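You operate a simulated robot arm through the tools that you are given. There is no shell and no other tool.

You are at the controls of a simulated two-armed robot. One attempt, no reset.

## Task
Prime the pump into its drip cup, then give the flask of red water two 5 ml doses.
Fine: one press to prime; flask on the round mat; park the nozzle arm after. Set down upright: what you pick out. Where these are worked on the way, their far stop is far enough and under half their travel is too little: nozzle arm.

Only the result counts: the job must be done as asked and must still hold three seconds after the hand-in. Knocking over, shifting, dropping, spilling or breaking anything else fails it.

## Robot
Two 7-joint arms with two-finger parallel grippers on one trunk that stands fixed in place. Base frame: the origin is at the foot of the trunk, x ahead of it, y to its left, z up. Units: m, degrees, N and s.
The left shoulder is at [0.057, 0.182, 1.164], the right one opposite. With the tool pointing down near the work surface each hand reaches from about 0.26 to 0.74 m from the base axis, measured 20 degrees to its own side. Payload 3.91 kg a hand.
The TCP of each hand is the grasp point between the finger pads, 0.03 m short of the fingertips. In the tool frame z runs along the fingers and y along their closing line. Largest opening 0.11 m; finger width 0.02, thickness 0.01; the body of the gripper, 0.048 by 0.112 m, starts 0.055 m behind the TCP.
Orientation is told as [roll, pitch, yaw] about the base's x, y, z axes, in that order, counted from this pose: with the fingers straight down and closing along the base's y, the tool's x points along the base's -x, its y along +y and its z along -z.

## Interface
- The arms move only by the tool drive_tool. It takes "left_targets", "right_targets" or both (then of equal length, played together; a hand with none holds still); each is a list of rows, each an object (a shift or turn left out is 0, a gripper value left out holds the last) with "rot": the turn, a rotation vector about the tool's x, y, z in units of 4 degrees (1.0 is 4 degrees), a list of three; "travel": the shift along the tool's x, y, z in units of 25 mm (1.0 is 25 mm), a list of three; "fingers": the gripper command, from -1 (shut) to 1 (fully open), values between in proportion. In form: [{"rot": [rx, ry, rz], "travel": [dx, dy, dz], "fingers": fingers}, ...]. A call has 1 to 20 rows; each row shifts and turns the commanded pose from where the row before left it, along the tool's axes as they then stand. A call with a number of a shift or a turn outside -1 to 1 is refused whole. Rows are played at 5 a second. More than 0.05 m and 8.6 degrees between two rows, or a gripper value outside its range, and nothing of the call is played. A pose out of reach is approached as far as the arm can. The call stops where the force on the tool passes 40 N (or 10 N more than at its start, if that is more) or the arm is blocked; 0.2 s more then pass. Each finger travels about 0.072 m/s and halts on what it meets, pressing with about 21 N; the grip force reading is that of the motor and also rises with nothing between the fingers. The clock runs only during rows and for 0.2 s after the last one: add rows that do not move to give the fingers time. It gives the time, the measured TCP pose, the force on the tool (base axes), the opening and the grip force at its end, in the units of the frame above (readings bear some noise), with the torque about the TCP (base axes, N m) and any sound that the robot's microphone picked up.
- Cameras (640 x 400 px; columns grow to the right, rows downward): "scene" is now at [0.1933, -0.0492, 1.4023]; the picture's right is [-0.47, -0.88, 0.00], its down [-0.28, 0.15, -0.95] and it looks along [0.83, -0.45, -0.32] (base axes); focal length 220 px, centre (320, 200). "left" rides on the left gripper at [0.072, -0.017, -0.103] in its tool frame; the picture's right is [0.23, 0.97, 0.00], its down [-0.76, 0.18, -0.62] and it looks along [-0.61, 0.14, 0.78] (tool axes); focal length 222 px, centre (320, 200). "right" rides on the right gripper at [0.072, 0.017, -0.103] in its tool frame; the picture's right is [-0.23, 0.97, 0.00], its down [-0.76, -0.18, -0.62] and it looks along [-0.61, -0.14, 0.78] (tool axes); focal length 222 px, centre (320, 200). There is no depth. A picture from a camera that has moved, and an enlarged one, comes with that camera's place and axes in the base frame and with its lens. The place of the scene camera against the robot may be out by one fixed shift of up to 0.025 m in any direction.
- capture(camera): a new picture of that camera. No time passes.
- lift_body(by): slides the trunk up (or, below 0, down) by that many m; the arms and the scene camera ride with it, the base frame stays. It gives what a move gives, with no picture.
- head_to(pan, tilt): turns the head with the scene camera to pan (to the left, within 80 degrees either way) and tilt (down, from -29 to 69), counted from straight ahead of the robot. It gives what a move gives.
- close_up(camera, box): a new picture of the part [left, top, right, bottom] of that camera's present view, enlarged. No time passes.
- job_done(): hands the job in; it is judged then, once.

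Places have to be worked out from the pictures, the camera data and where the tool is seen. Open the grippers and draw the arms clear of the work before you hand the job in, unless the task says otherwise.

The tools are called after "Request:" as name(argument=value, ...) on one line, values as JSON. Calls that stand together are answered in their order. drive_tool: Moves the arms, as the interface text tells. Its arguments: {"type":"object","properties":{"left_targets":{"type":"array","items":{"type":"object","properties":{"rot":{"type":"array","items":{"type":"number"}},"travel":{"type":"array","items":{"type":"number"}},"fingers":{"type":"number"}}}},"right_targets":{"type":"array","items":{"type":"object","properties":{"rot":{"type":"array","items":{"type":"number"}},"travel":{"type":"array","items":{"type":"number"}},"fingers":{"type":"number"}}}}},"required":[]} The other tools are called the same way: lift_body (by) slides the trunk up or down; head_to (pan, tilt) turns the head that bears the scene camera; capture (camera) takes a picture; close_up (camera, box) takes an enlarged picture of a part of a camera's view; job_done () hands the job in.

At the start:

```text
time_s: 0.0
left_tcp_pos: [0.3655, -0.0063, 1.3006]
left_orientation: [-0.1, 0.1, 0.1]
left_ft_force: [-0.5, -0.6, -0.1]
left_torque: [-0.04, -0.03, -0.03]
left_opening: 0.1102
left_grasp_force: 0.0
right_tcp_pos: [0.2892, -0.3211, 1.2571]
right_orientation: [-0.1, 0.0, -0.1]
right_ft_force: [0.1, -0.4, -0.1]
right_torque: [0.01, 0.04, -0.02]
right_opening: 0.1101
right_grasp_force: 0.1
trunk travel left (down, up): [-0.425, 0.089]
head pan, tilt: [-28.3, 18.7]
```

scene: 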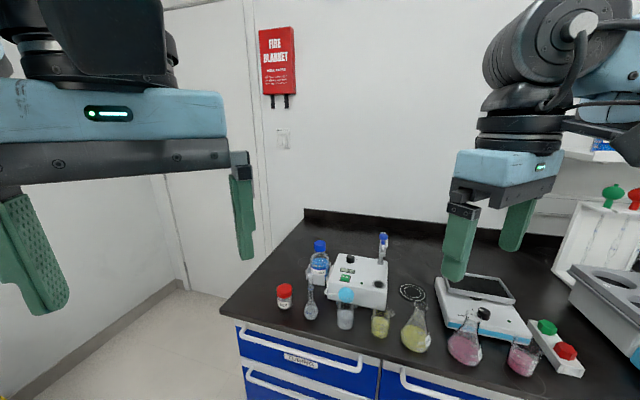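
right: 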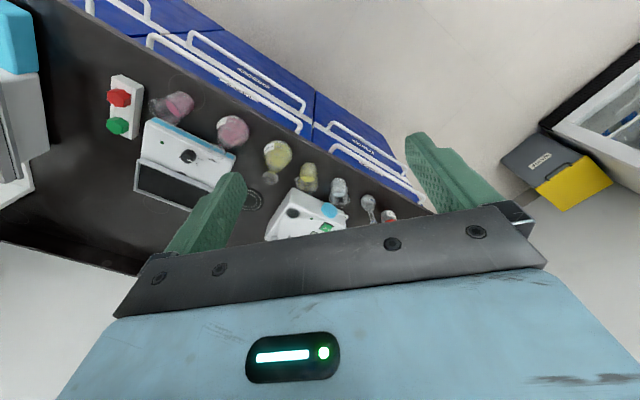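
left: 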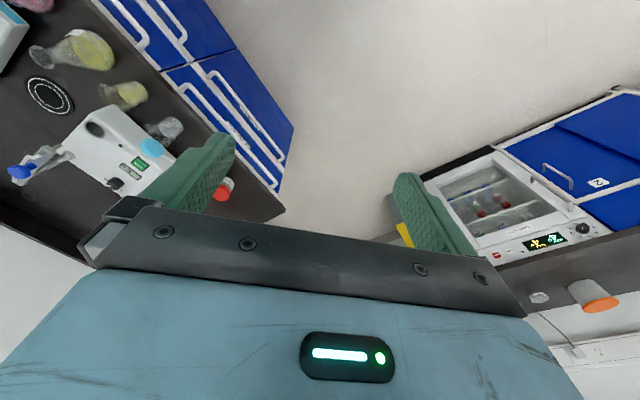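

The bench carries a pump box with a nozzle, several flasks and a round mat. I take enlarged pictures of the work area before moving anything.

Request:
close_up(camera="scene", box=[260, 220, 420, 340])

Request:
close_up(camera="scene", box=[380, 260, 600, 390])

Request:
close_up(camera="left", box=[0, 20, 240, 220])

Request:
close_up(camera="right", box=[90, 70, 410, 260])

```text
3.33 times, centred on (340, 280) of scene
camera zoom: at [0.1933, -0.0492, 1.4023], right [-0.47, -0.88, 0.0], down [-0.28, 0.15, -0.95], along [0.83, -0.45, -0.32], focal length 732 px, centre (253, -67)
```

zoom: 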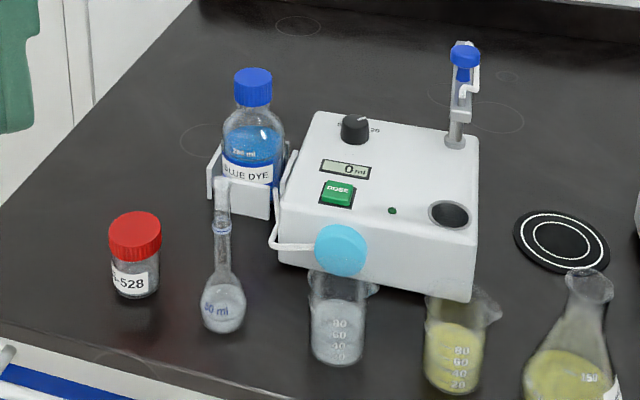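

```text
2.91 times, centred on (490, 325) of scene
camera zoom: at [0.1933, -0.0492, 1.4023], right [-0.47, -0.88, 0.0], down [-0.28, 0.15, -0.95], along [0.83, -0.45, -0.32], focal length 639 px, centre (-174, -164)
```

zoom: 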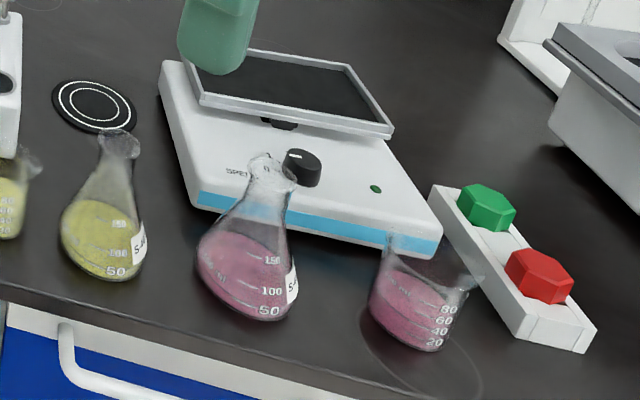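

```text
2.00 times, centred on (120, 120) of left
camera zoom: at [0.2946, -0.0241, 1.4034], right [-0.23, 0.97, 0.0], down [0.76, 0.18, 0.62], along [0.61, 0.14, -0.78], focal length 444 px, centre (720, 360)
```

zoom: 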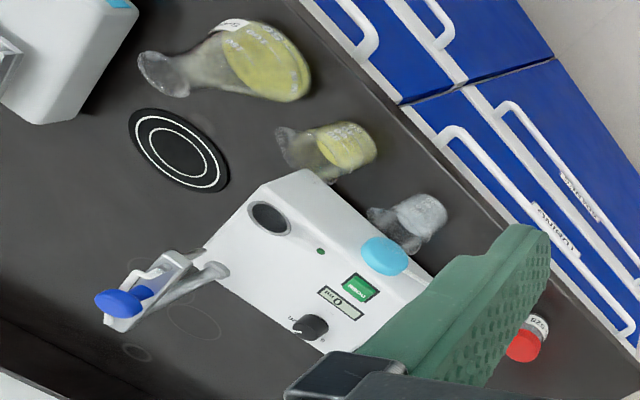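

```text
2.00 times, centred on (250, 165) of right
camera zoom: at [0.2171, -0.3033, 1.3618], right [0.23, 0.97, 0.0], down [0.76, -0.18, 0.62], along [0.61, -0.14, -0.78], focal length 444 px, centre (460, 270)
```

zoom: 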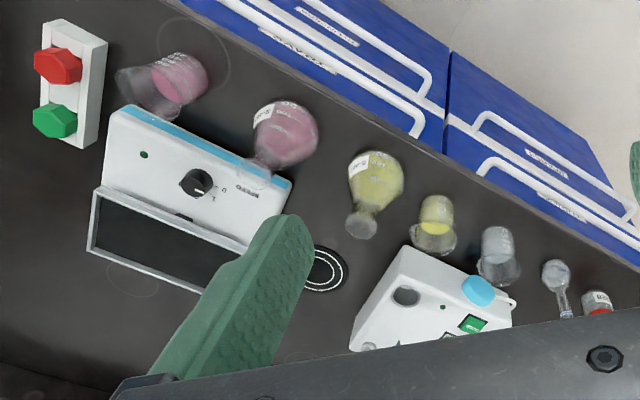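

The mat works out to about (0.55, -0.57, 0.88) from the left and right wrist cameras. I turn the head further down and to the right for a more central view of the pump and flasks.

Request:
head_to(pan=-45, tilt=38)

Request:
capture(camera="scene")

```text
time_s: 0.8
left_tcp_pos: [0.3663, -0.006, 1.2978]
left_orientation: [0.1, 0.2, 0.2]
left_ft_force: [0.6, -0.7, 0.3]
left_torque: [-0.06, 0.03, 0.0]
left_opening: 0.1103
left_grasp_force: 0.1
right_tcp_pos: [0.2897, -0.3203, 1.2578]
right_orientation: [0.0, 0.0, 0.0]
right_ft_force: [-0.4, -0.1, 0.2]
right_torque: [-0.05, 0.0, 0.0]
right_opening: 0.1097
right_grasp_force: 0.0
trunk travel left (down, up): [-0.425, 0.089]
head pan, tilt: [-45.0, 38.0]
```

```text
taken
camera scene: at [0.1791, -0.0626, 1.3797], right [-0.65, -0.76, 0.0], down [-0.41, 0.35, -0.84], along [0.64, -0.54, -0.54], focal length 220 px, centre (320, 200)
```

scene: 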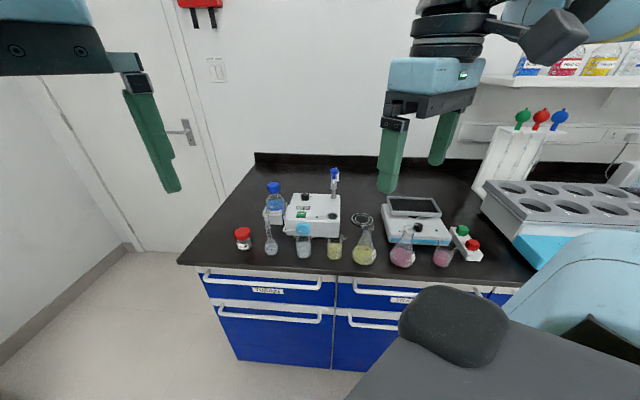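

Request:
close_up(camera="scene", box=[256, 160, 376, 270])

Request:
close_up(camera="scene", box=[280, 180, 350, 240])

Request:
close_up(camera="scene", box=[340, 190, 490, 275])

```text
3.64 times, centred on (316, 215) of scene
camera zoom: at [0.1791, -0.0626, 1.3797], right [-0.65, -0.76, 0.0], down [-0.41, 0.35, -0.84], along [0.64, -0.54, -0.54], focal length 799 px, centre (334, 146)
```

zoom: 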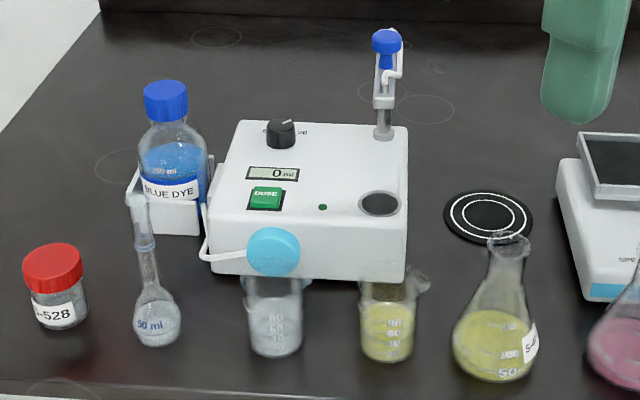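

```text
6.67 times, centred on (315, 210) of scene
camera zoom: at [0.1791, -0.0626, 1.3797], right [-0.65, -0.76, 0.0], down [-0.41, 0.35, -0.84], along [0.64, -0.54, -0.54], focal length 1465 px, centre (353, 133)
```

zoom: 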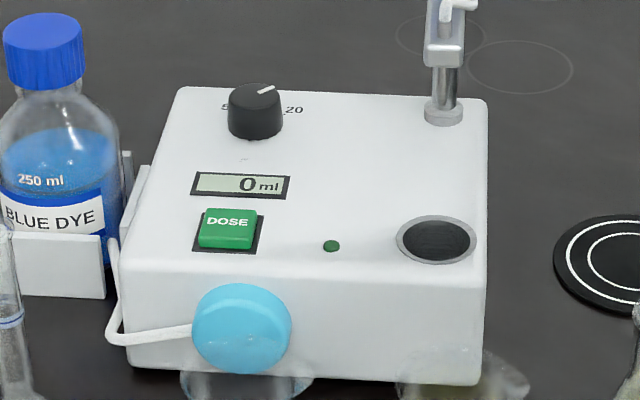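

```text
4.27 times, centred on (415, 232) of scene
camera zoom: at [0.1791, -0.0626, 1.3797], right [-0.65, -0.76, 0.0], down [-0.41, 0.35, -0.84], along [0.64, -0.54, -0.54], focal length 937 px, centre (-85, 61)
```

zoom: 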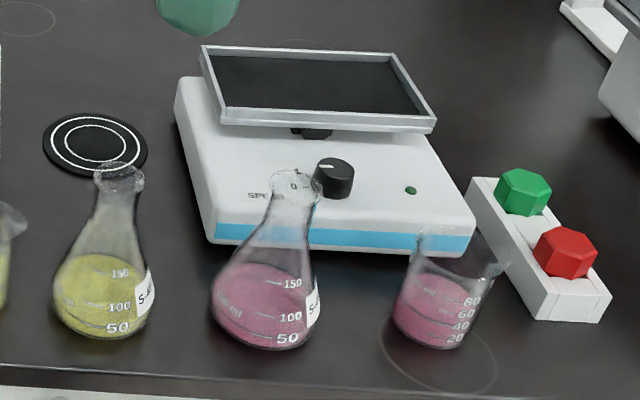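

The pump has a dose knob (5/…/20), a display, a DOSE button, a light-blue bulb at its front and a nozzle arm on a rear post. I move the right wrist camera closer above it and shift the left arm away.

Request:
drive_tool(right_targets=[{"travel": [-0.87, -0.4, 0.71]}, {"travel": [-0.87, -0.4, 0.71]}, {"travel": [-0.87, -0.4, 0.71]}, {"travel": [-0.87, -0.4, 0.71]}, {"travel": [-0.87, -0.4, 0.71]}, {"travel": [-0.87, -0.4, 0.71]}, {}], left_targets=[{"travel": [0, 1, 0]}, {"travel": [0, 1, 0]}, {"travel": [0, 1, 0]}, {"travel": [0, 1, 0]}, {"travel": [0, 1, 0]}, {"travel": [0, 1, 0]}, {}])

Request:
capture(camera="right")

Request:
capture(camera="scene")

```text
time_s: 1.3
left_tcp_pos: [0.3697, 0.0243, 1.2955]
left_orientation: [0.2, -0.2, 1.5]
left_ft_force: [15.0, -23.9, -18.2]
left_torque: [3.17, 0.21, 2.1]
left_opening: 0.1103
left_grasp_force: 0.0
right_tcp_pos: [0.3183, -0.3345, 1.2358]
right_orientation: [-0.2, -0.1, -0.1]
right_ft_force: [-0.6, -0.1, 0.4]
right_torque: [-0.01, 0.0, -0.01]
right_opening: 0.11
right_grasp_force: 0.0
trunk travel left (down, up): [-0.425, 0.089]
head pan, tilt: [-45.0, 38.0]
stopped in row 2 (left hand): the force on the tool passed its limit at 51 N (the readings are from after the stop); the commanded pose is now the measured one
```

```text
taken
camera right: at [0.2463, -0.3161, 1.339], right [0.23, 0.97, 0.0], down [0.76, -0.18, 0.62], along [0.61, -0.14, -0.78], focal length 222 px, centre (320, 200)
```

right: 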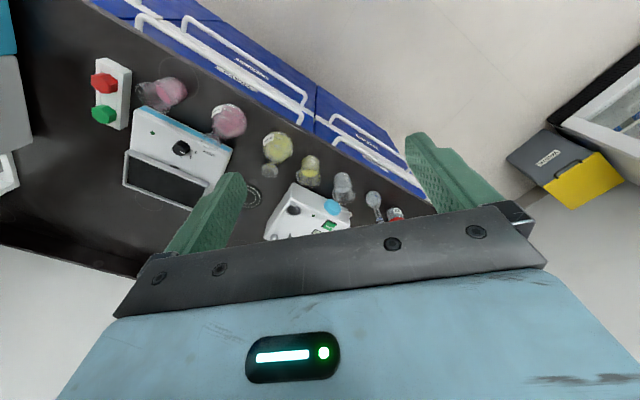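

```text
taken
camera scene: at [0.1784, -0.0624, 1.3763], right [-0.65, -0.76, 0.0], down [-0.44, 0.37, -0.82], along [0.62, -0.53, -0.57], focal length 220 px, centre (320, 200)
```

scene: 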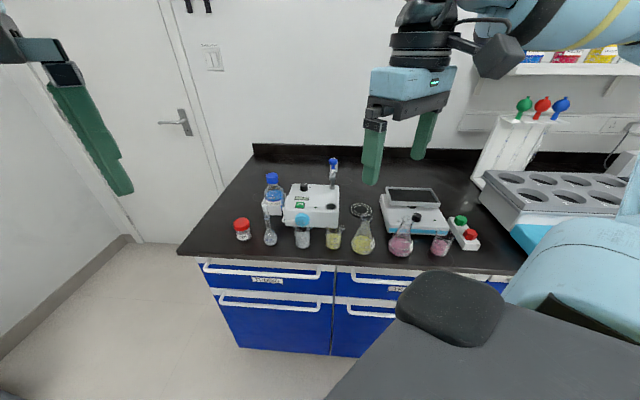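

The left hand met something at about 50 N after only 3 cm. I look through the left camera and turn the head toward the left hand to see what it touched.

Request:
capture(camera="left")

Request:
head_to(pan=20, tilt=20)

Request:
capture(camera="scene")

```text
taken
camera left: at [0.2982, 0.0041, 1.3981], right [-0.25, 0.97, 0.0], down [0.75, 0.19, 0.63], along [0.61, 0.16, -0.78], focal length 222 px, centre (320, 200)
```

left: 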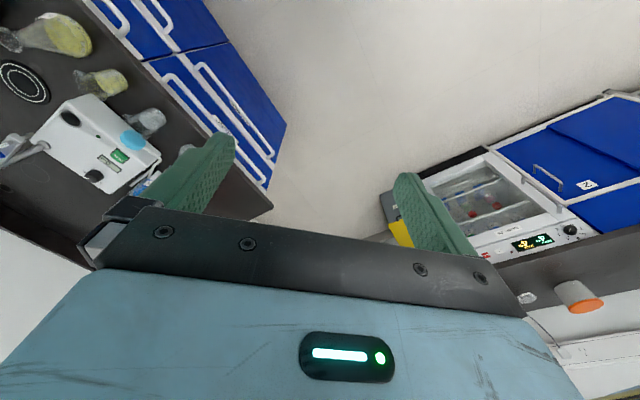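

```text
time_s: 2.7
left_tcp_pos: [0.367, 0.0252, 1.2984]
left_orientation: [0.0, -0.3, 1.0]
left_ft_force: [0.1, -0.6, 0.2]
left_torque: [0.0, 0.01, 0.02]
left_opening: 0.1103
left_grasp_force: 0.0
right_tcp_pos: [0.3182, -0.3343, 1.2351]
right_orientation: [0.0, 0.0, -0.2]
right_ft_force: [-0.5, -0.9, -0.4]
right_torque: [0.0, 0.0, 0.01]
right_opening: 0.1096
right_grasp_force: 0.1
trunk travel left (down, up): [-0.425, 0.089]
head pan, tilt: [20.0, 20.0]
```

```text
taken
camera scene: at [0.1989, 0.0269, 1.4002], right [0.34, -0.94, 0.0], down [-0.32, -0.12, -0.94], along [0.88, 0.32, -0.34], focal length 220 px, centre (320, 200)
```

scene: 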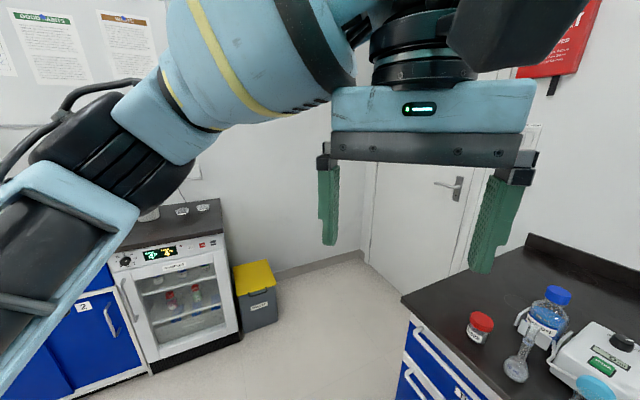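

The picture shows only open space around the left hand. The contact point works out at about (0.27, 0.02, 1.43), which is the robot's own head. I move the left hand forward, then left, and carry on with the right-hand inspection move.

Request:
drive_tool(left_targets=[{"travel": [-1, 0, 0]}, {"travel": [-1, 0, 0]}, {"travel": [-1, 0, 0]}, {"travel": [0, 1, 0]}, {"travel": [0, 1, 0]}, {"travel": [0, 1, 0]}, {"travel": [0, 1, 0]}, {"travel": [0, 1, 0]}, {"travel": [0, 1, 0]}, {"travel": [0, 1, 0]}, {"travel": [0, 1, 0]}])

Request:
drive_tool(right_targets=[{"travel": [-0.8, -0.4, 0.7]}, {"travel": [-0.8, -0.4, 0.7]}, {"travel": [-0.8, -0.4, 0.7]}, {"travel": [-0.8, -0.4, 0.7]}, {"travel": [-0.8, -0.2, 0.7]}, {}])

Request:
capture(camera="right")

```text
time_s: 5.1
left_tcp_pos: [0.4393, 0.2266, 1.2981]
left_orientation: [-0.1, -0.3, 1.0]
left_ft_force: [0.0, 0.2, 0.0]
left_torque: [-0.01, -0.03, 0.0]
left_opening: 0.1101
left_grasp_force: 0.1
right_tcp_pos: [0.3177, -0.3345, 1.2352]
right_orientation: [-0.2, 0.0, -0.2]
right_ft_force: [0.9, 0.6, 0.6]
right_torque: [0.01, -0.02, 0.0]
right_opening: 0.1102
right_grasp_force: 0.1
trunk travel left (down, up): [-0.425, 0.089]
head pan, tilt: [20.0, 20.0]
```

```text
time_s: 6.5
left_tcp_pos: [0.4394, 0.2263, 1.2973]
left_orientation: [-0.1, -0.4, 1.0]
left_ft_force: [-0.3, 0.5, 0.2]
left_torque: [0.02, -0.01, 0.02]
left_opening: 0.1098
left_grasp_force: 0.0
right_tcp_pos: [0.4187, -0.3795, 1.1468]
right_orientation: [-0.1, 0.0, -0.1]
right_ft_force: [0.0, -1.0, 0.5]
right_torque: [-0.01, -0.01, -0.01]
right_opening: 0.1101
right_grasp_force: 0.1
trunk travel left (down, up): [-0.425, 0.089]
head pan, tilt: [20.0, 20.0]
```

```text
taken
camera right: at [0.3453, -0.3615, 1.2508], right [0.23, 0.97, 0.0], down [0.76, -0.18, 0.62], along [0.61, -0.14, -0.78], focal length 222 px, centre (320, 200)
```

right: 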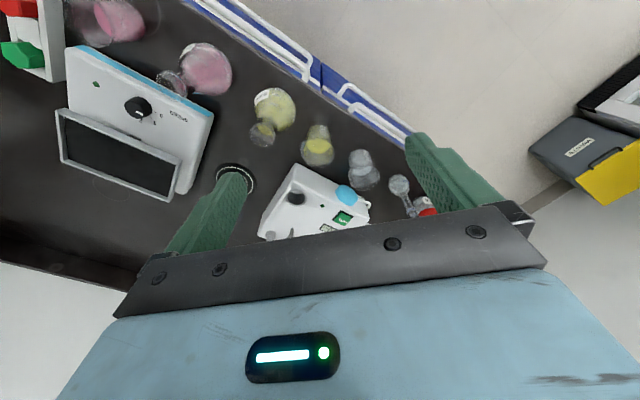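

The wrist camera now sees the pump from above. I zoom on it here and aim the head at the pump for a second line of sight.

Request:
close_up(camera="right", box=[240, 140, 400, 240])

Request:
close_up(camera="right", box=[150, 30, 310, 130])

Request:
head_to(pan=-50, tilt=38)

Request:
capture(camera="scene")

```text
4.00 times, centred on (320, 190) of right
camera zoom: at [0.3453, -0.3615, 1.2508], right [0.23, 0.97, 0.0], down [0.76, -0.18, 0.62], along [0.61, -0.14, -0.78], focal length 888 px, centre (320, 240)
```

zoom: 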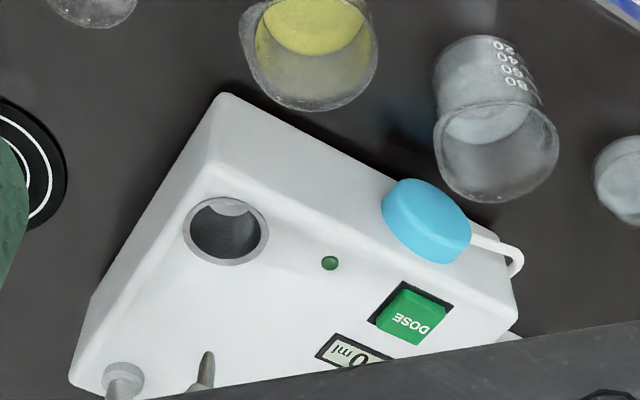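

```text
4.00 times, centred on (230, 80) of right
camera zoom: at [0.3453, -0.3615, 1.2508], right [0.23, 0.97, 0.0], down [0.76, -0.18, 0.62], along [0.61, -0.14, -0.78], focal length 888 px, centre (680, 680)
```

zoom: 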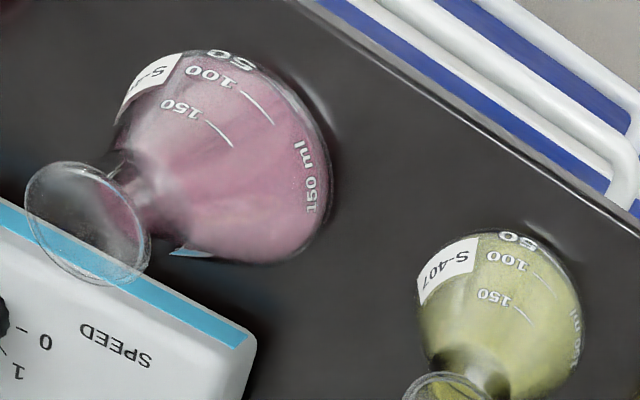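

```text
time_s: 7.9
left_tcp_pos: [0.4395, 0.2262, 1.2983]
left_orientation: [0.0, -0.4, 1.0]
left_ft_force: [0.0, -0.1, 0.2]
left_torque: [0.02, -0.04, 0.01]
left_opening: 0.1102
left_grasp_force: 0.1
right_tcp_pos: [0.4169, -0.3792, 1.1476]
right_orientation: [0.0, 0.0, -0.1]
right_ft_force: [0.5, 0.0, -0.3]
right_torque: [0.0, 0.0, -0.01]
right_opening: 0.11
right_grasp_force: 0.1
trunk travel left (down, up): [-0.425, 0.089]
head pan, tilt: [-50.0, 38.0]
```

```text
taken
camera scene: at [0.1667, -0.0711, 1.3718], right [-0.77, -0.64, 0.0], down [-0.4, 0.47, -0.79], along [0.51, -0.6, -0.62], focal length 220 px, centre (320, 200)
```

scene: 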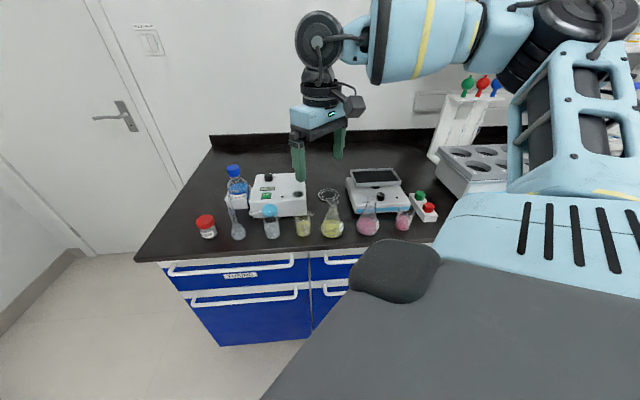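

The bulb hangs at the pump's front edge, but I can't tell its push axis yet. I zoom in on it from both cameras.

Request:
close_up(camera="right", box=[320, 170, 380, 210])

Request:
close_up(camera="scene", box=[240, 165, 320, 225])

Request:
close_up(camera="scene", box=[250, 195, 290, 225])

```text
10.00 times, centred on (350, 190) of right
camera zoom: at [0.3456, -0.3615, 1.2508], right [0.23, 0.97, 0.0], down [0.76, -0.18, 0.62], along [0.61, -0.14, -0.78], focal length 2221 px, centre (20, 300)
```

zoom: 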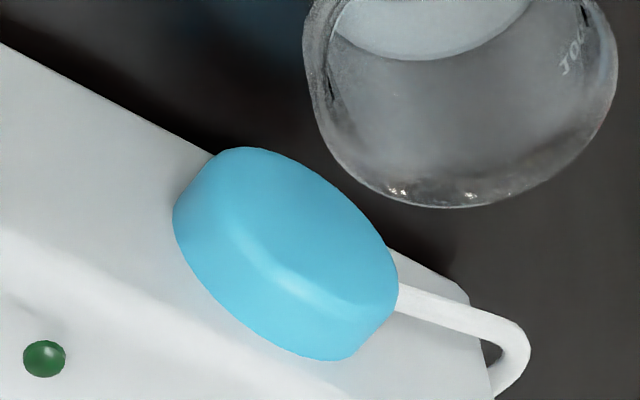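

```text
6.67 times, centred on (280, 195) of scene
camera zoom: at [0.1667, -0.0711, 1.3718], right [-0.77, -0.64, 0.0], down [-0.4, 0.47, -0.79], along [0.51, -0.6, -0.62], focal length 1465 px, centre (587, 233)
```

zoom: 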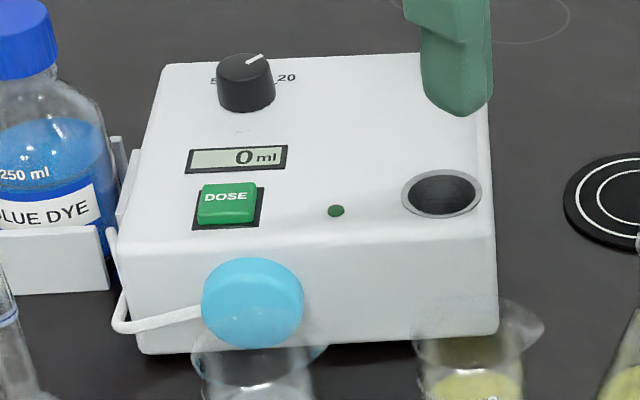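

```text
13.33 times, centred on (270, 210) of scene
camera zoom: at [0.1667, -0.0711, 1.3718], right [-0.77, -0.64, 0.0], down [-0.4, 0.47, -0.79], along [0.51, -0.6, -0.62], focal length 2929 px, centre (987, 67)
```

zoom: 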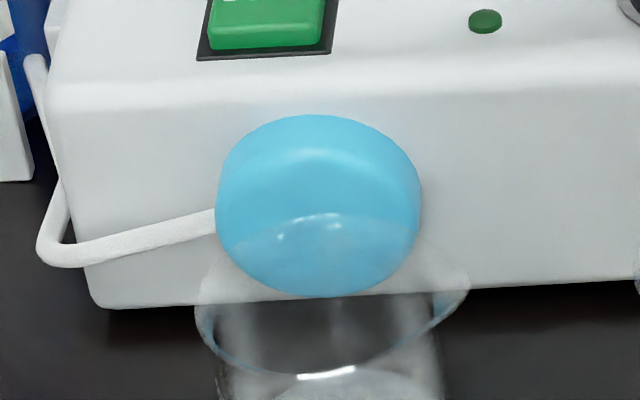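

The bulb sits on the front face of the pump and is pushed horizontally, with a clear beaker standing just in front of it. I move the right hand forward and a bit up for a second viewpoint to triangulate.

Request:
drive_tool(right_targets=[{"travel": [-0.8, 0, -0.4]}, {"travel": [-0.8, 0, -0.4]}, {"travel": [-0.8, 0, -0.4]}, {"travel": [-0.8, 0, -0.4]}, {"travel": [-0.8, 0, -0.4]}, {}])

Request:
capture(camera="right")

Request:
close_up(camera="right", box=[220, 80, 380, 180])

```text
time_s: 9.3
left_tcp_pos: [0.4394, 0.2264, 1.2989]
left_orientation: [-0.1, -0.3, 1.0]
left_ft_force: [0.2, 0.4, 0.6]
left_torque: [0.01, 0.02, -0.02]
left_opening: 0.1101
left_grasp_force: 0.1
right_tcp_pos: [0.5175, -0.3802, 1.2001]
right_orientation: [0.0, 0.1, 0.1]
right_ft_force: [-0.3, 0.0, -0.4]
right_torque: [0.0, -0.02, -0.02]
right_opening: 0.1099
right_grasp_force: 0.1
trunk travel left (down, up): [-0.425, 0.089]
head pan, tilt: [-50.0, 38.0]
```

```text
taken
camera right: at [0.4454, -0.3628, 1.3032], right [0.23, 0.97, 0.0], down [0.76, -0.18, 0.62], along [0.61, -0.14, -0.78], focal length 222 px, centre (320, 200)
```

right: 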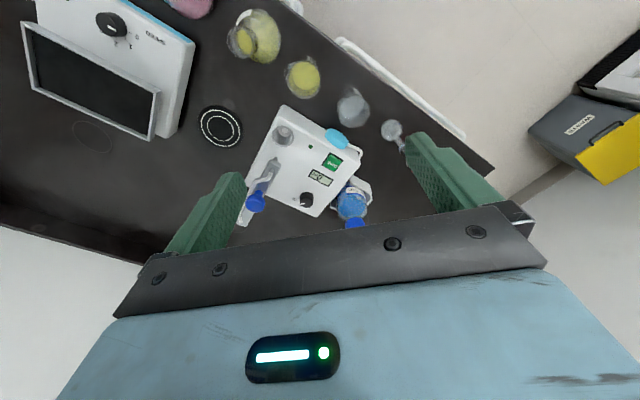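

```text
4.00 times, centred on (300, 130) of right
camera zoom: at [0.4454, -0.3628, 1.3032], right [0.23, 0.97, 0.0], down [0.76, -0.18, 0.62], along [0.61, -0.14, -0.78], focal length 888 px, centre (400, 480)
```

zoom: 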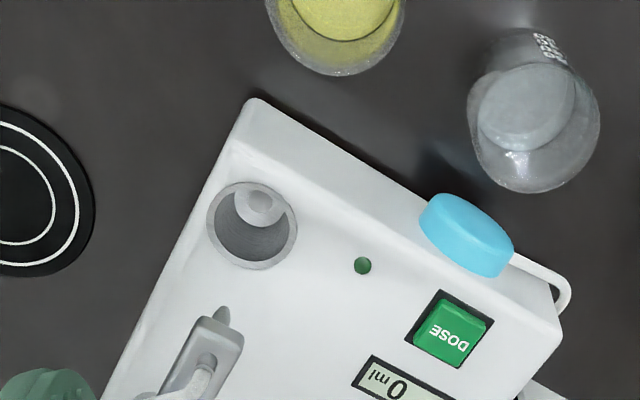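

This viewpoint shows the top of the pump clearly. I zoom on the nozzle arm and the dose knob.

Request:
close_up(camera="right", box=[220, 130, 350, 230])

Request:
close_up(camera="right", box=[285, 170, 345, 215])

Request:
close_up(camera="scene", box=[250, 130, 330, 190])

Request:
close_up(camera="right", box=[180, 0, 420, 150])

```text
4.00 times, centred on (285, 180) of right
camera zoom: at [0.4454, -0.3628, 1.3032], right [0.23, 0.97, 0.0], down [0.76, -0.18, 0.62], along [0.61, -0.14, -0.78], focal length 888 px, centre (460, 280)
```

zoom: 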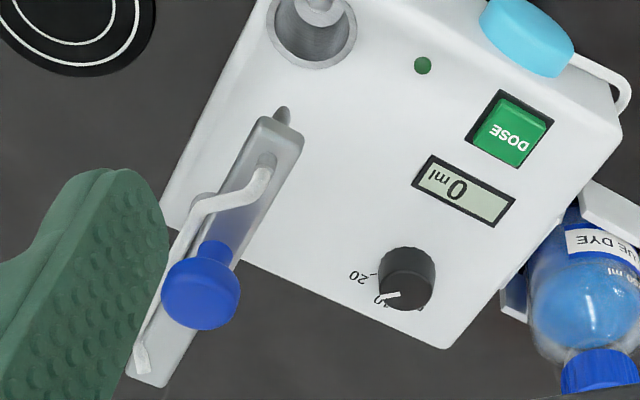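

```text
8.89 times, centred on (315, 192) of right
camera zoom: at [0.4454, -0.3628, 1.3032], right [0.23, 0.97, 0.0], down [0.76, -0.18, 0.62], along [0.61, -0.14, -0.78], focal length 1974 px, centre (364, 267)
```

zoom: 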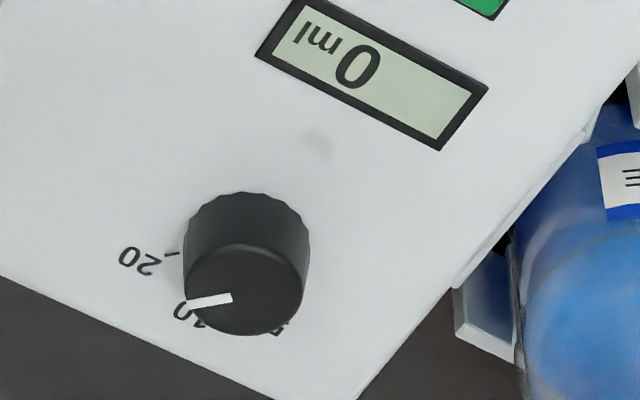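

```text
6.67 times, centred on (290, 160) of scene
camera zoom: at [0.1663, -0.0714, 1.3718], right [-0.77, -0.64, 0.0], down [-0.4, 0.47, -0.79], along [0.51, -0.6, -0.62], focal length 1465 px, centre (520, 467)
```

zoom: 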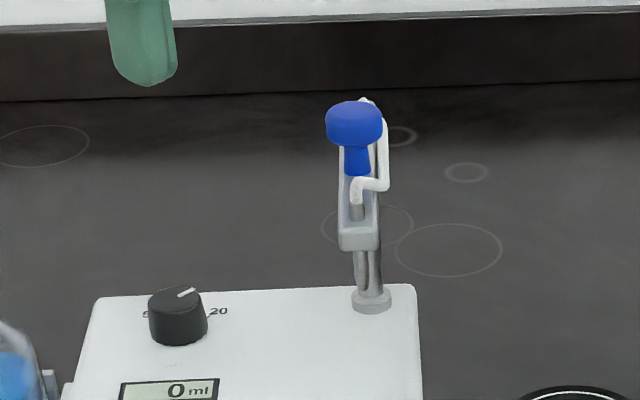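

```text
2.67 times, centred on (300, 75) of right
camera zoom: at [0.4454, -0.3628, 1.3032], right [0.23, 0.97, 0.0], down [0.76, -0.18, 0.62], along [0.61, -0.14, -0.78], focal length 592 px, centre (373, 533)
```

zoom: 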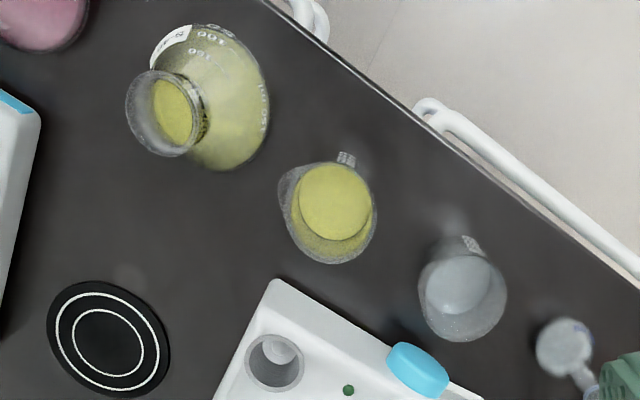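

Triangulating the two wrist views gives these places:
- Drip cup: (0.586, -0.462, 0.923), with the nozzle tip right above it at z about 1.00.
- Post: about (0.667, -0.544).
- Bulb: (0.625, -0.370, 0.895).
- DOSE button: (0.655, -0.386).
- Knob: (0.724, -0.456).

Next I move the hand over the red flask to measure it and the bench height.

Request:
drive_tool(right_targets=[{"travel": [0.87, -0.48, 0.2]}, {"travel": [0.87, -0.48, 0.2]}, {"travel": [0.87, -0.48, 0.2]}, {"travel": [0.87, -0.48, 0.2]}, {"travel": [0.87, -0.48, 0.2]}, {"travel": [0.87, -0.48, 0.2]}, {"travel": [0.87, -0.48, 0.2]}, {"travel": [0.87, -0.48, 0.2]}, {"travel": [0.87, -0.48, 0.2]}, {"travel": [0.87, -0.48, 0.2]}, {}])

Request:
capture(camera="right")

Request:
capture(camera="scene")

```text
time_s: 11.7
left_tcp_pos: [0.4416, 0.2265, 1.2975]
left_orientation: [-0.1, -0.2, 1.0]
left_ft_force: [0.3, 0.1, -0.8]
left_torque: [0.03, 0.07, 0.01]
left_opening: 0.1102
left_grasp_force: 0.1
right_tcp_pos: [0.3013, -0.4995, 1.1462]
right_orientation: [0.0, 0.1, -0.1]
right_ft_force: [0.4, 0.0, -0.7]
right_torque: [0.02, 0.01, 0.01]
right_opening: 0.1099
right_grasp_force: 0.0
trunk travel left (down, up): [-0.425, 0.089]
head pan, tilt: [-50.0, 38.0]
```

```text
taken
camera right: at [0.2293, -0.4812, 1.2507], right [0.23, 0.97, 0.0], down [0.76, -0.18, 0.62], along [0.61, -0.14, -0.78], focal length 222 px, centre (320, 200)
```

right: 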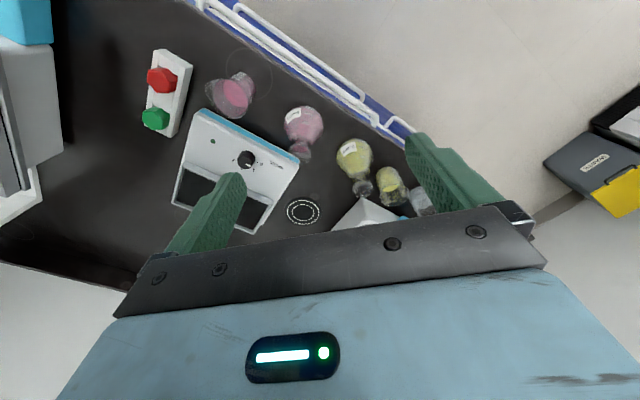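

```text
taken
camera scene: at [0.1685, -0.072, 1.3715], right [-0.77, -0.64, 0.0], down [-0.4, 0.47, -0.79], along [0.51, -0.6, -0.62], focal length 220 px, centre (320, 200)
```

scene: 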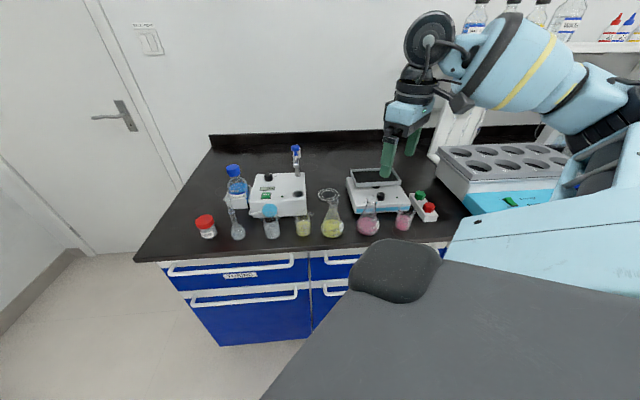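

Request:
close_up(camera="right", box=[260, 90, 340, 140])

Request:
close_up(camera="right", box=[240, 90, 400, 240])

Request:
close_up(camera="scene", box=[300, 170, 430, 250])

Request:
close_up(camera="scene", box=[240, 140, 320, 190])

```text
8.00 times, centred on (300, 115) of right
camera zoom: at [0.2293, -0.4812, 1.2507], right [0.23, 0.97, 0.0], down [0.76, -0.18, 0.62], along [0.61, -0.14, -0.78], focal length 1777 px, centre (480, 880)
```

zoom: 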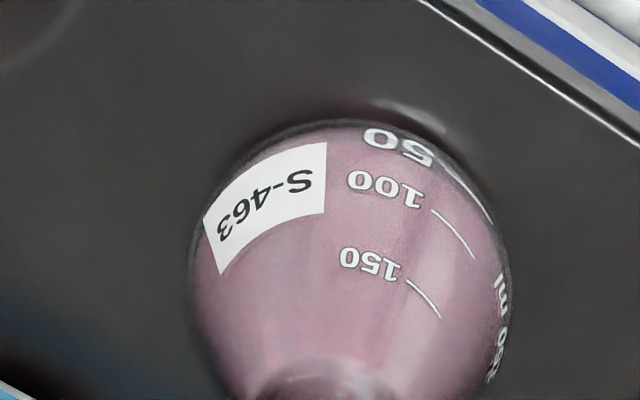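

```text
2.67 times, centred on (320, 165) of right
camera zoom: at [0.2293, -0.4812, 1.2507], right [0.23, 0.97, 0.0], down [0.76, -0.18, 0.62], along [0.61, -0.14, -0.78], focal length 592 px, centre (320, 293)
```

zoom: 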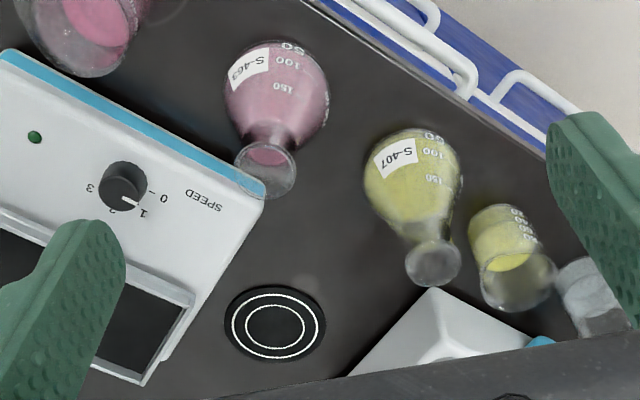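

```text
4.92 times, centred on (365, 210) of scene
camera zoom: at [0.1685, -0.072, 1.3715], right [-0.77, -0.64, 0.0], down [-0.4, 0.47, -0.79], along [0.51, -0.6, -0.62], focal length 1082 px, centre (98, 151)
```

zoom: 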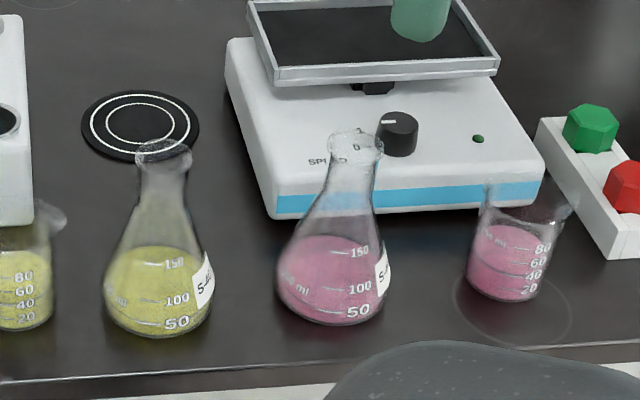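

```text
8.00 times, centred on (280, 165) of scene
camera zoom: at [0.1685, -0.072, 1.3715], right [-0.77, -0.64, 0.0], down [-0.4, 0.47, -0.79], along [0.51, -0.6, -0.62], focal length 1758 px, centre (640, 480)
```

zoom: 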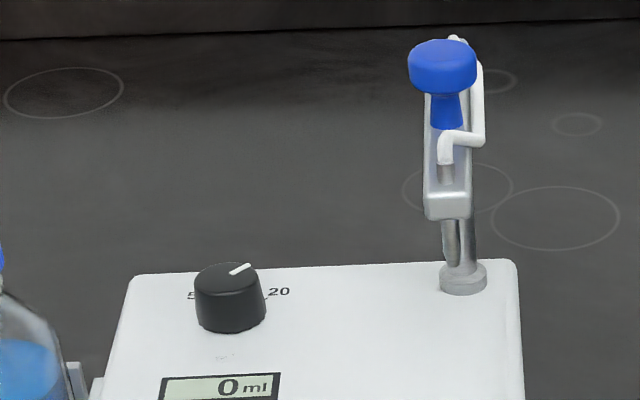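

Results from the third view, using bench axes r = (-0.71, -0.71) and b = (0.71, -0.71), since pump and bench stand at 45 degrees:
- Mat: (0.564, -0.599, 0.854).
- Red flask S-463: (0.361, -0.540), mouth z about 0.970.

The knob's pointer looks to be at 20, not 5. Next I yaw the hand 45 degrees and look along the pump's front, to measure the gap between the bulb and the beaker.

Request:
drive_tool(right_targets=[{"rot": [0, 0, -0.94]}, {"rot": [0, 0, -0.94]}, {"rot": [0, 0, -0.94]}, {"rot": [0, 0, -0.94]}, {"rot": [0, 0, -0.94]}, {"rot": [0, 0, -0.94]}, {"rot": [0, 0, -0.94]}, {"rot": [0, 0, -0.94]}, {"rot": [0, 0, -0.94]}, {"rot": [0, 0, -0.94]}, {"rot": [0, 0, -0.94]}, {"rot": [0, 0, -0.91]}, {"travel": [-0.87, -0.56, 0.15]}, {"travel": [-0.87, -0.56, 0.15]}, {"travel": [-0.87, -0.56, 0.15]}, {"travel": [-0.87, -0.56, 0.15]}, {"travel": [-0.87, -0.56, 0.15]}, {"travel": [-0.87, -0.56, 0.15]}, {"travel": [-0.87, -0.56, 0.15]}, {}])

Request:
capture(camera="right")

```text
time_s: 15.9
left_tcp_pos: [0.4388, 0.2247, 1.2979]
left_orientation: [-0.1, -0.3, 0.9]
left_ft_force: [0.3, -0.6, 0.3]
left_torque: [-0.03, 0.02, -0.03]
left_opening: 0.1098
left_grasp_force: 0.1
right_tcp_pos: [0.4314, -0.3316, 1.0922]
right_orientation: [0.0, 0.1, 44.7]
right_ft_force: [0.4, -1.2, -1.4]
right_torque: [0.04, -0.02, 0.02]
right_opening: 0.1102
right_grasp_force: 0.0
right hand out of reach, approached as far as the arm can: row 5, 6, 7, 8, 9, 10, 11, 12, 14, 15, 16, 17, 18, 19
trunk travel left (down, up): [-0.425, 0.089]
head pan, tilt: [-50.0, 38.0]
```

```text
taken
camera right: at [0.3686, -0.3695, 1.1971], right [-0.52, 0.85, 0.0], down [0.67, 0.41, 0.62], along [0.53, 0.33, -0.78], focal length 222 px, centre (320, 200)
```

right: 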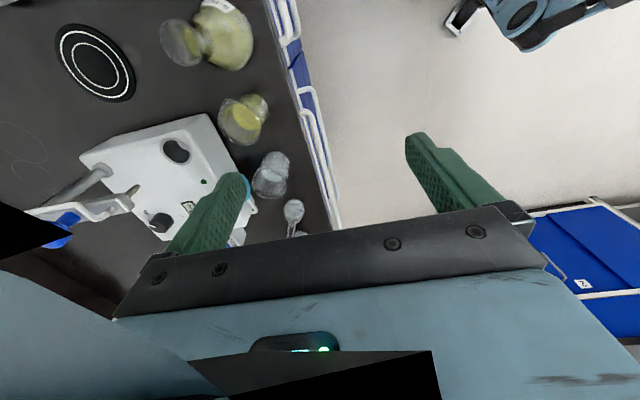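

Yaw +45 made the arm run out of reach, and the hand drifted to (0.431, -0.332, 1.092). I look at the scene view to check that nothing is near the hand before turning the other way.

Request:
capture(camera="scene")

Request:
close_up(camera="right", box=[60, 90, 300, 240])

```text
taken
camera scene: at [0.1668, -0.0711, 1.3718], right [-0.77, -0.64, 0.0], down [-0.4, 0.47, -0.79], along [0.51, -0.6, -0.62], focal length 220 px, centre (320, 200)
```

scene: 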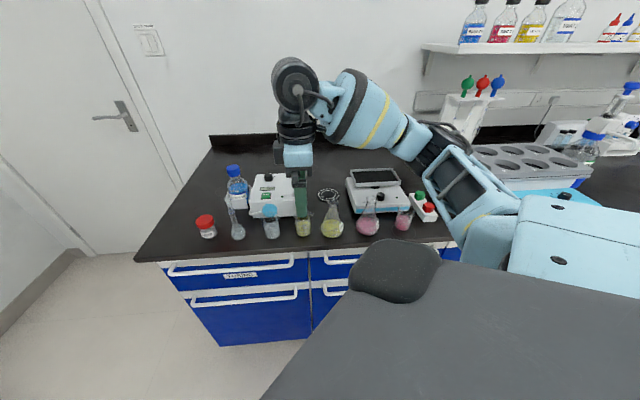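

```text
2.67 times, centred on (180, 165) of right
camera zoom: at [0.3686, -0.3695, 1.1971], right [-0.52, 0.85, 0.0], down [0.67, 0.41, 0.62], along [0.53, 0.33, -0.78], focal length 592 px, centre (693, 293)
```

zoom: 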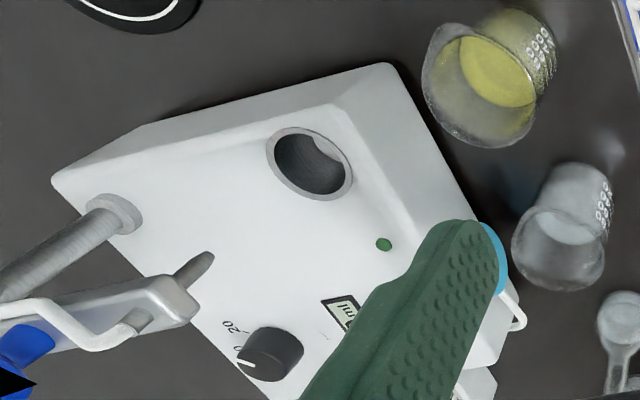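

The hand is clear of everything, with fingertips at about z 1.06. I raise it while turning back through zero toward yaw -45, the natural side for the right arm.

Request:
drive_tool(right_targets=[{"rot": [0, 0, 0.98], "travel": [0, 0, -0.2]}, {"rot": [0, 0, 0.98], "travel": [0, 0, -0.2]}, {"rot": [0, 0, 0.98], "travel": [0, 0, -0.2]}, {"rot": [0, 0, 0.98], "travel": [0, 0, -0.2]}, {"rot": [0, 0, 0.98], "travel": [0, 0, -0.2]}, {"rot": [0, 0, 0.98], "travel": [0, 0, -0.2]}, {"rot": [0, 0, 0.98], "travel": [0, 0, -0.2]}, {"rot": [0, 0, 0.98], "travel": [0, 0, -0.2]}, {"rot": [0, 0, 0.98], "travel": [0, 0, -0.2]}, {"rot": [0, 0, 0.98], "travel": [0, 0, -0.2]}, {"rot": [0, 0, 0.98]}, {"rot": [0, 0, 0.98]}, {"rot": [0, 0, 0.98]}, {"rot": [0, 0, 0.98]}, {"rot": [0, 0, 0.98]}, {"rot": [0, 0, 0.98]}, {"rot": [0, 0, 0.98]}, {"rot": [0, 0, 0.98]}, {"rot": [0, 0, 0.98]}, {"rot": [0, 0, 0.98]}])

Request:
drive_tool(right_targets=[{"rot": [0, 0, 0.98]}, {"rot": [0, 0, 0.98]}, {"rot": [0, 0, 0.9]}, {"travel": [-0.5, 0, 0]}, {"travel": [-0.5, 0, 0]}, {"travel": [-0.5, 0, 0]}, {}])

```text
time_s: 20.1
left_tcp_pos: [0.4391, 0.2264, 1.2972]
left_orientation: [-0.1, -0.3, 1.0]
left_ft_force: [0.5, 0.0, -0.5]
left_torque: [-0.02, 0.0, 0.0]
left_opening: 0.1097
left_grasp_force: 0.1
right_tcp_pos: [0.4313, -0.3309, 1.1438]
right_orientation: [0.0, 0.0, -33.6]
right_ft_force: [0.2, 0.1, 0.0]
right_torque: [-0.01, 0.01, 0.0]
right_opening: 0.1099
right_grasp_force: 0.1
trunk travel left (down, up): [-0.425, 0.089]
head pan, tilt: [-50.0, 38.0]
```

```text
time_s: 21.7
left_tcp_pos: [0.4391, 0.2265, 1.2989]
left_orientation: [-0.1, -0.3, 1.0]
left_ft_force: [-0.4, 1.0, 0.4]
left_torque: [-0.03, -0.01, 0.02]
left_opening: 0.11
left_grasp_force: 0.1
right_tcp_pos: [0.458, -0.3574, 1.1433]
right_orientation: [0.0, -0.1, -45.0]
right_ft_force: [-1.2, 0.8, 0.1]
right_torque: [0.03, -0.03, 0.02]
right_opening: 0.1098
right_grasp_force: 0.1
trunk travel left (down, up): [-0.425, 0.089]
head pan, tilt: [-50.0, 38.0]
```

Yaw -45 is reached cleanly. I take a picture, then test turning on toward -135, which puts the closing line along the press direction.

Request:
close_up(camera="right", box=[220, 60, 420, 220])

Request:
drive_tool(right_targets=[{"rot": [0, 0, 0.98]}, {"rot": [0, 0, 0.98]}, {"rot": [0, 0, 0.98]}, {"rot": [0, 0, 0.98]}, {"rot": [0, 0, 0.98]}, {"rot": [0, 0, 0.98]}, {"rot": [0, 0, 0.98]}, {"rot": [0, 0, 0.98]}, {"rot": [0, 0, 0.98]}, {"rot": [0, 0, 0.98]}, {"rot": [0, 0, 0.98]}, {"rot": [0, 0, 0.98]}, {"rot": [0, 0, 0.98]}, {"rot": [0, 0, 0.98]}, {"rot": [0, 0, 0.98]}, {"rot": [0, 0, 0.98]}, {"rot": [0, 0, 0.98]}, {"rot": [0, 0, 0.98]}, {"rot": [0, 0, 0.98]}, {"rot": [0, 0, 0.98]}])

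```text
2.50 times, centred on (320, 140) of right
camera zoom: at [0.4182, -0.2936, 1.2472], right [0.85, 0.53, 0.0], down [0.41, -0.66, 0.62], along [0.33, -0.53, -0.78], focal length 555 px, centre (320, 350)
```

zoom: 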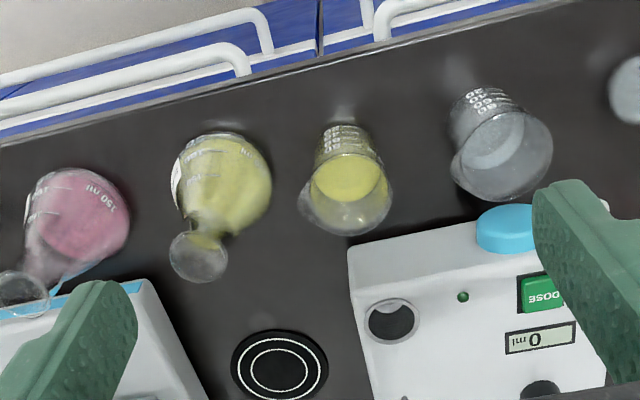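

```text
time_s: 25.9
left_tcp_pos: [0.4387, 0.226, 1.2967]
left_orientation: [-0.2, -0.4, 1.0]
left_ft_force: [-0.5, 0.2, -0.6]
left_torque: [0.02, 0.0, -0.01]
left_opening: 0.1103
left_grasp_force: 0.1
right_tcp_pos: [0.4565, -0.3567, 1.1427]
right_orientation: [0.0, 0.0, -123.5]
right_ft_force: [0.1, 0.4, 0.7]
right_torque: [-0.02, -0.01, 0.01]
right_opening: 0.11
right_grasp_force: 0.1
trunk travel left (down, up): [-0.425, 0.089]
head pan, tilt: [-50.0, 38.0]
```

Yaw -123 is reached without any warning, so the -135 orientation is usable. I finish the turn and move above the bulb to see the gap to the beaker.

Request:
drive_tool(right_targets=[{"rot": [0, 0, 0.96]}, {"rot": [0, 0, 0.96]}, {"rot": [0, 0, 0.96]}, {"travel": [0.763, 0.853, 0.1]}, {"travel": [0.763, 0.853, 0.1]}, {"travel": [0.763, 0.853, 0.1]}, {"travel": [0.763, 0.853, 0.1]}, {"travel": [0.763, 0.853, 0.1]}, {"travel": [0.763, 0.853, 0.1]}, {}])

Request:
capture(camera="right")

Request:
close_up(camera="right", box=[240, 40, 400, 140])

```text
time_s: 28.1
left_tcp_pos: [0.4395, 0.2265, 1.2979]
left_orientation: [0.0, -0.3, 1.0]
left_ft_force: [-0.3, 0.1, 0.2]
left_torque: [0.01, 0.02, -0.02]
left_opening: 0.1101
left_grasp_force: 0.0
right_tcp_pos: [0.6291, -0.367, 1.1273]
right_orientation: [0.1, -0.1, -134.8]
right_ft_force: [-0.5, -0.1, -0.3]
right_torque: [0.0, -0.02, -0.03]
right_opening: 0.11
right_grasp_force: 0.1
trunk travel left (down, up): [-0.425, 0.089]
head pan, tilt: [-50.0, 38.0]
```

```text
taken
camera right: at [0.6919, -0.326, 1.2313], right [0.53, -0.85, 0.0], down [-0.66, -0.41, 0.62], along [-0.53, -0.33, -0.78], focal length 222 px, centre (320, 200)
```

right: 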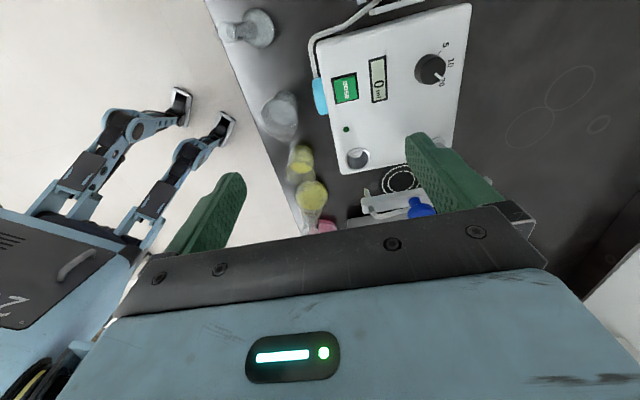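

```text
4.00 times, centred on (320, 90) of right
camera zoom: at [0.6919, -0.326, 1.2313], right [0.53, -0.85, 0.0], down [-0.66, -0.41, 0.62], along [-0.53, -0.33, -0.78], focal length 888 px, centre (320, 640)
```

zoom: 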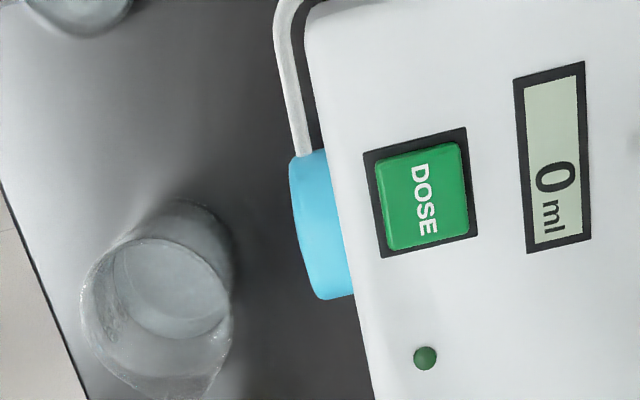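

From here the gap between the beaker rim and the bulb's face looks to be about 2.5 to 3 cm wide. I zoom in to measure it more exactly.

Request:
close_up(camera="right", box=[255, 70, 345, 145])

Request:
close_up(camera="right", box=[400, 30, 460, 100])

Request:
close_up(camera="right", box=[330, 130, 450, 230])

```text
5.33 times, centred on (300, 108) of right
camera zoom: at [0.6919, -0.326, 1.2313], right [0.53, -0.85, 0.0], down [-0.66, -0.41, 0.62], along [-0.53, -0.33, -0.78], focal length 1185 px, centre (427, 693)
```

zoom: 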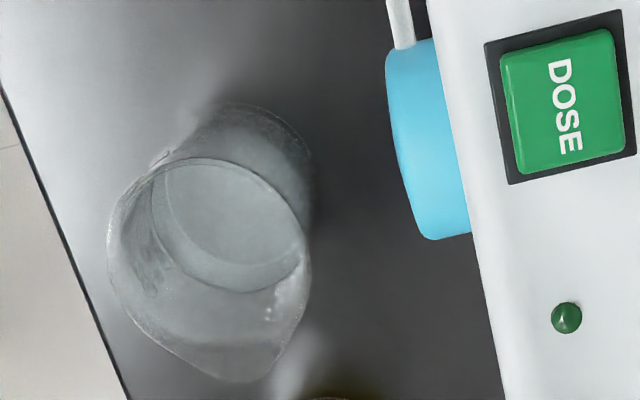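

```text
5.71 times, centred on (430, 65) of right
camera zoom: at [0.6919, -0.326, 1.2313], right [0.53, -0.85, 0.0], down [-0.66, -0.41, 0.62], along [-0.53, -0.33, -0.78], focal length 1269 px, centre (-309, 971)
```

zoom: 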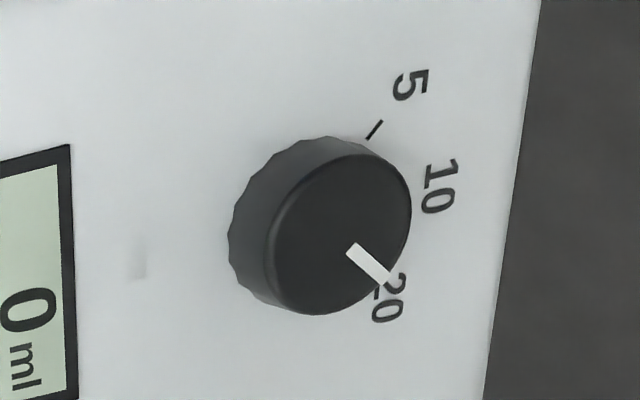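

```text
4.00 times, centred on (390, 180) of right
camera zoom: at [0.6919, -0.326, 1.2313], right [0.53, -0.85, 0.0], down [-0.66, -0.41, 0.62], along [-0.53, -0.33, -0.78], focal length 888 px, centre (40, 280)
```

zoom: 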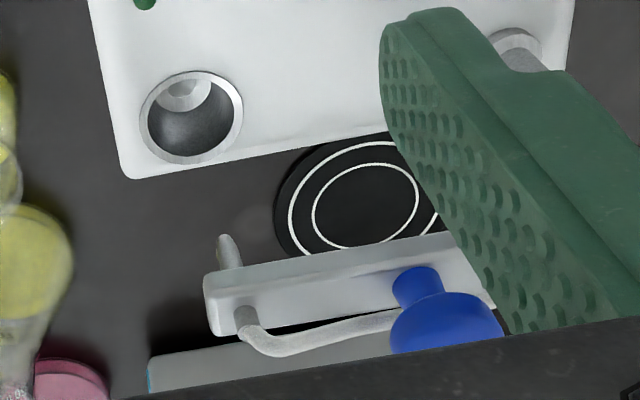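

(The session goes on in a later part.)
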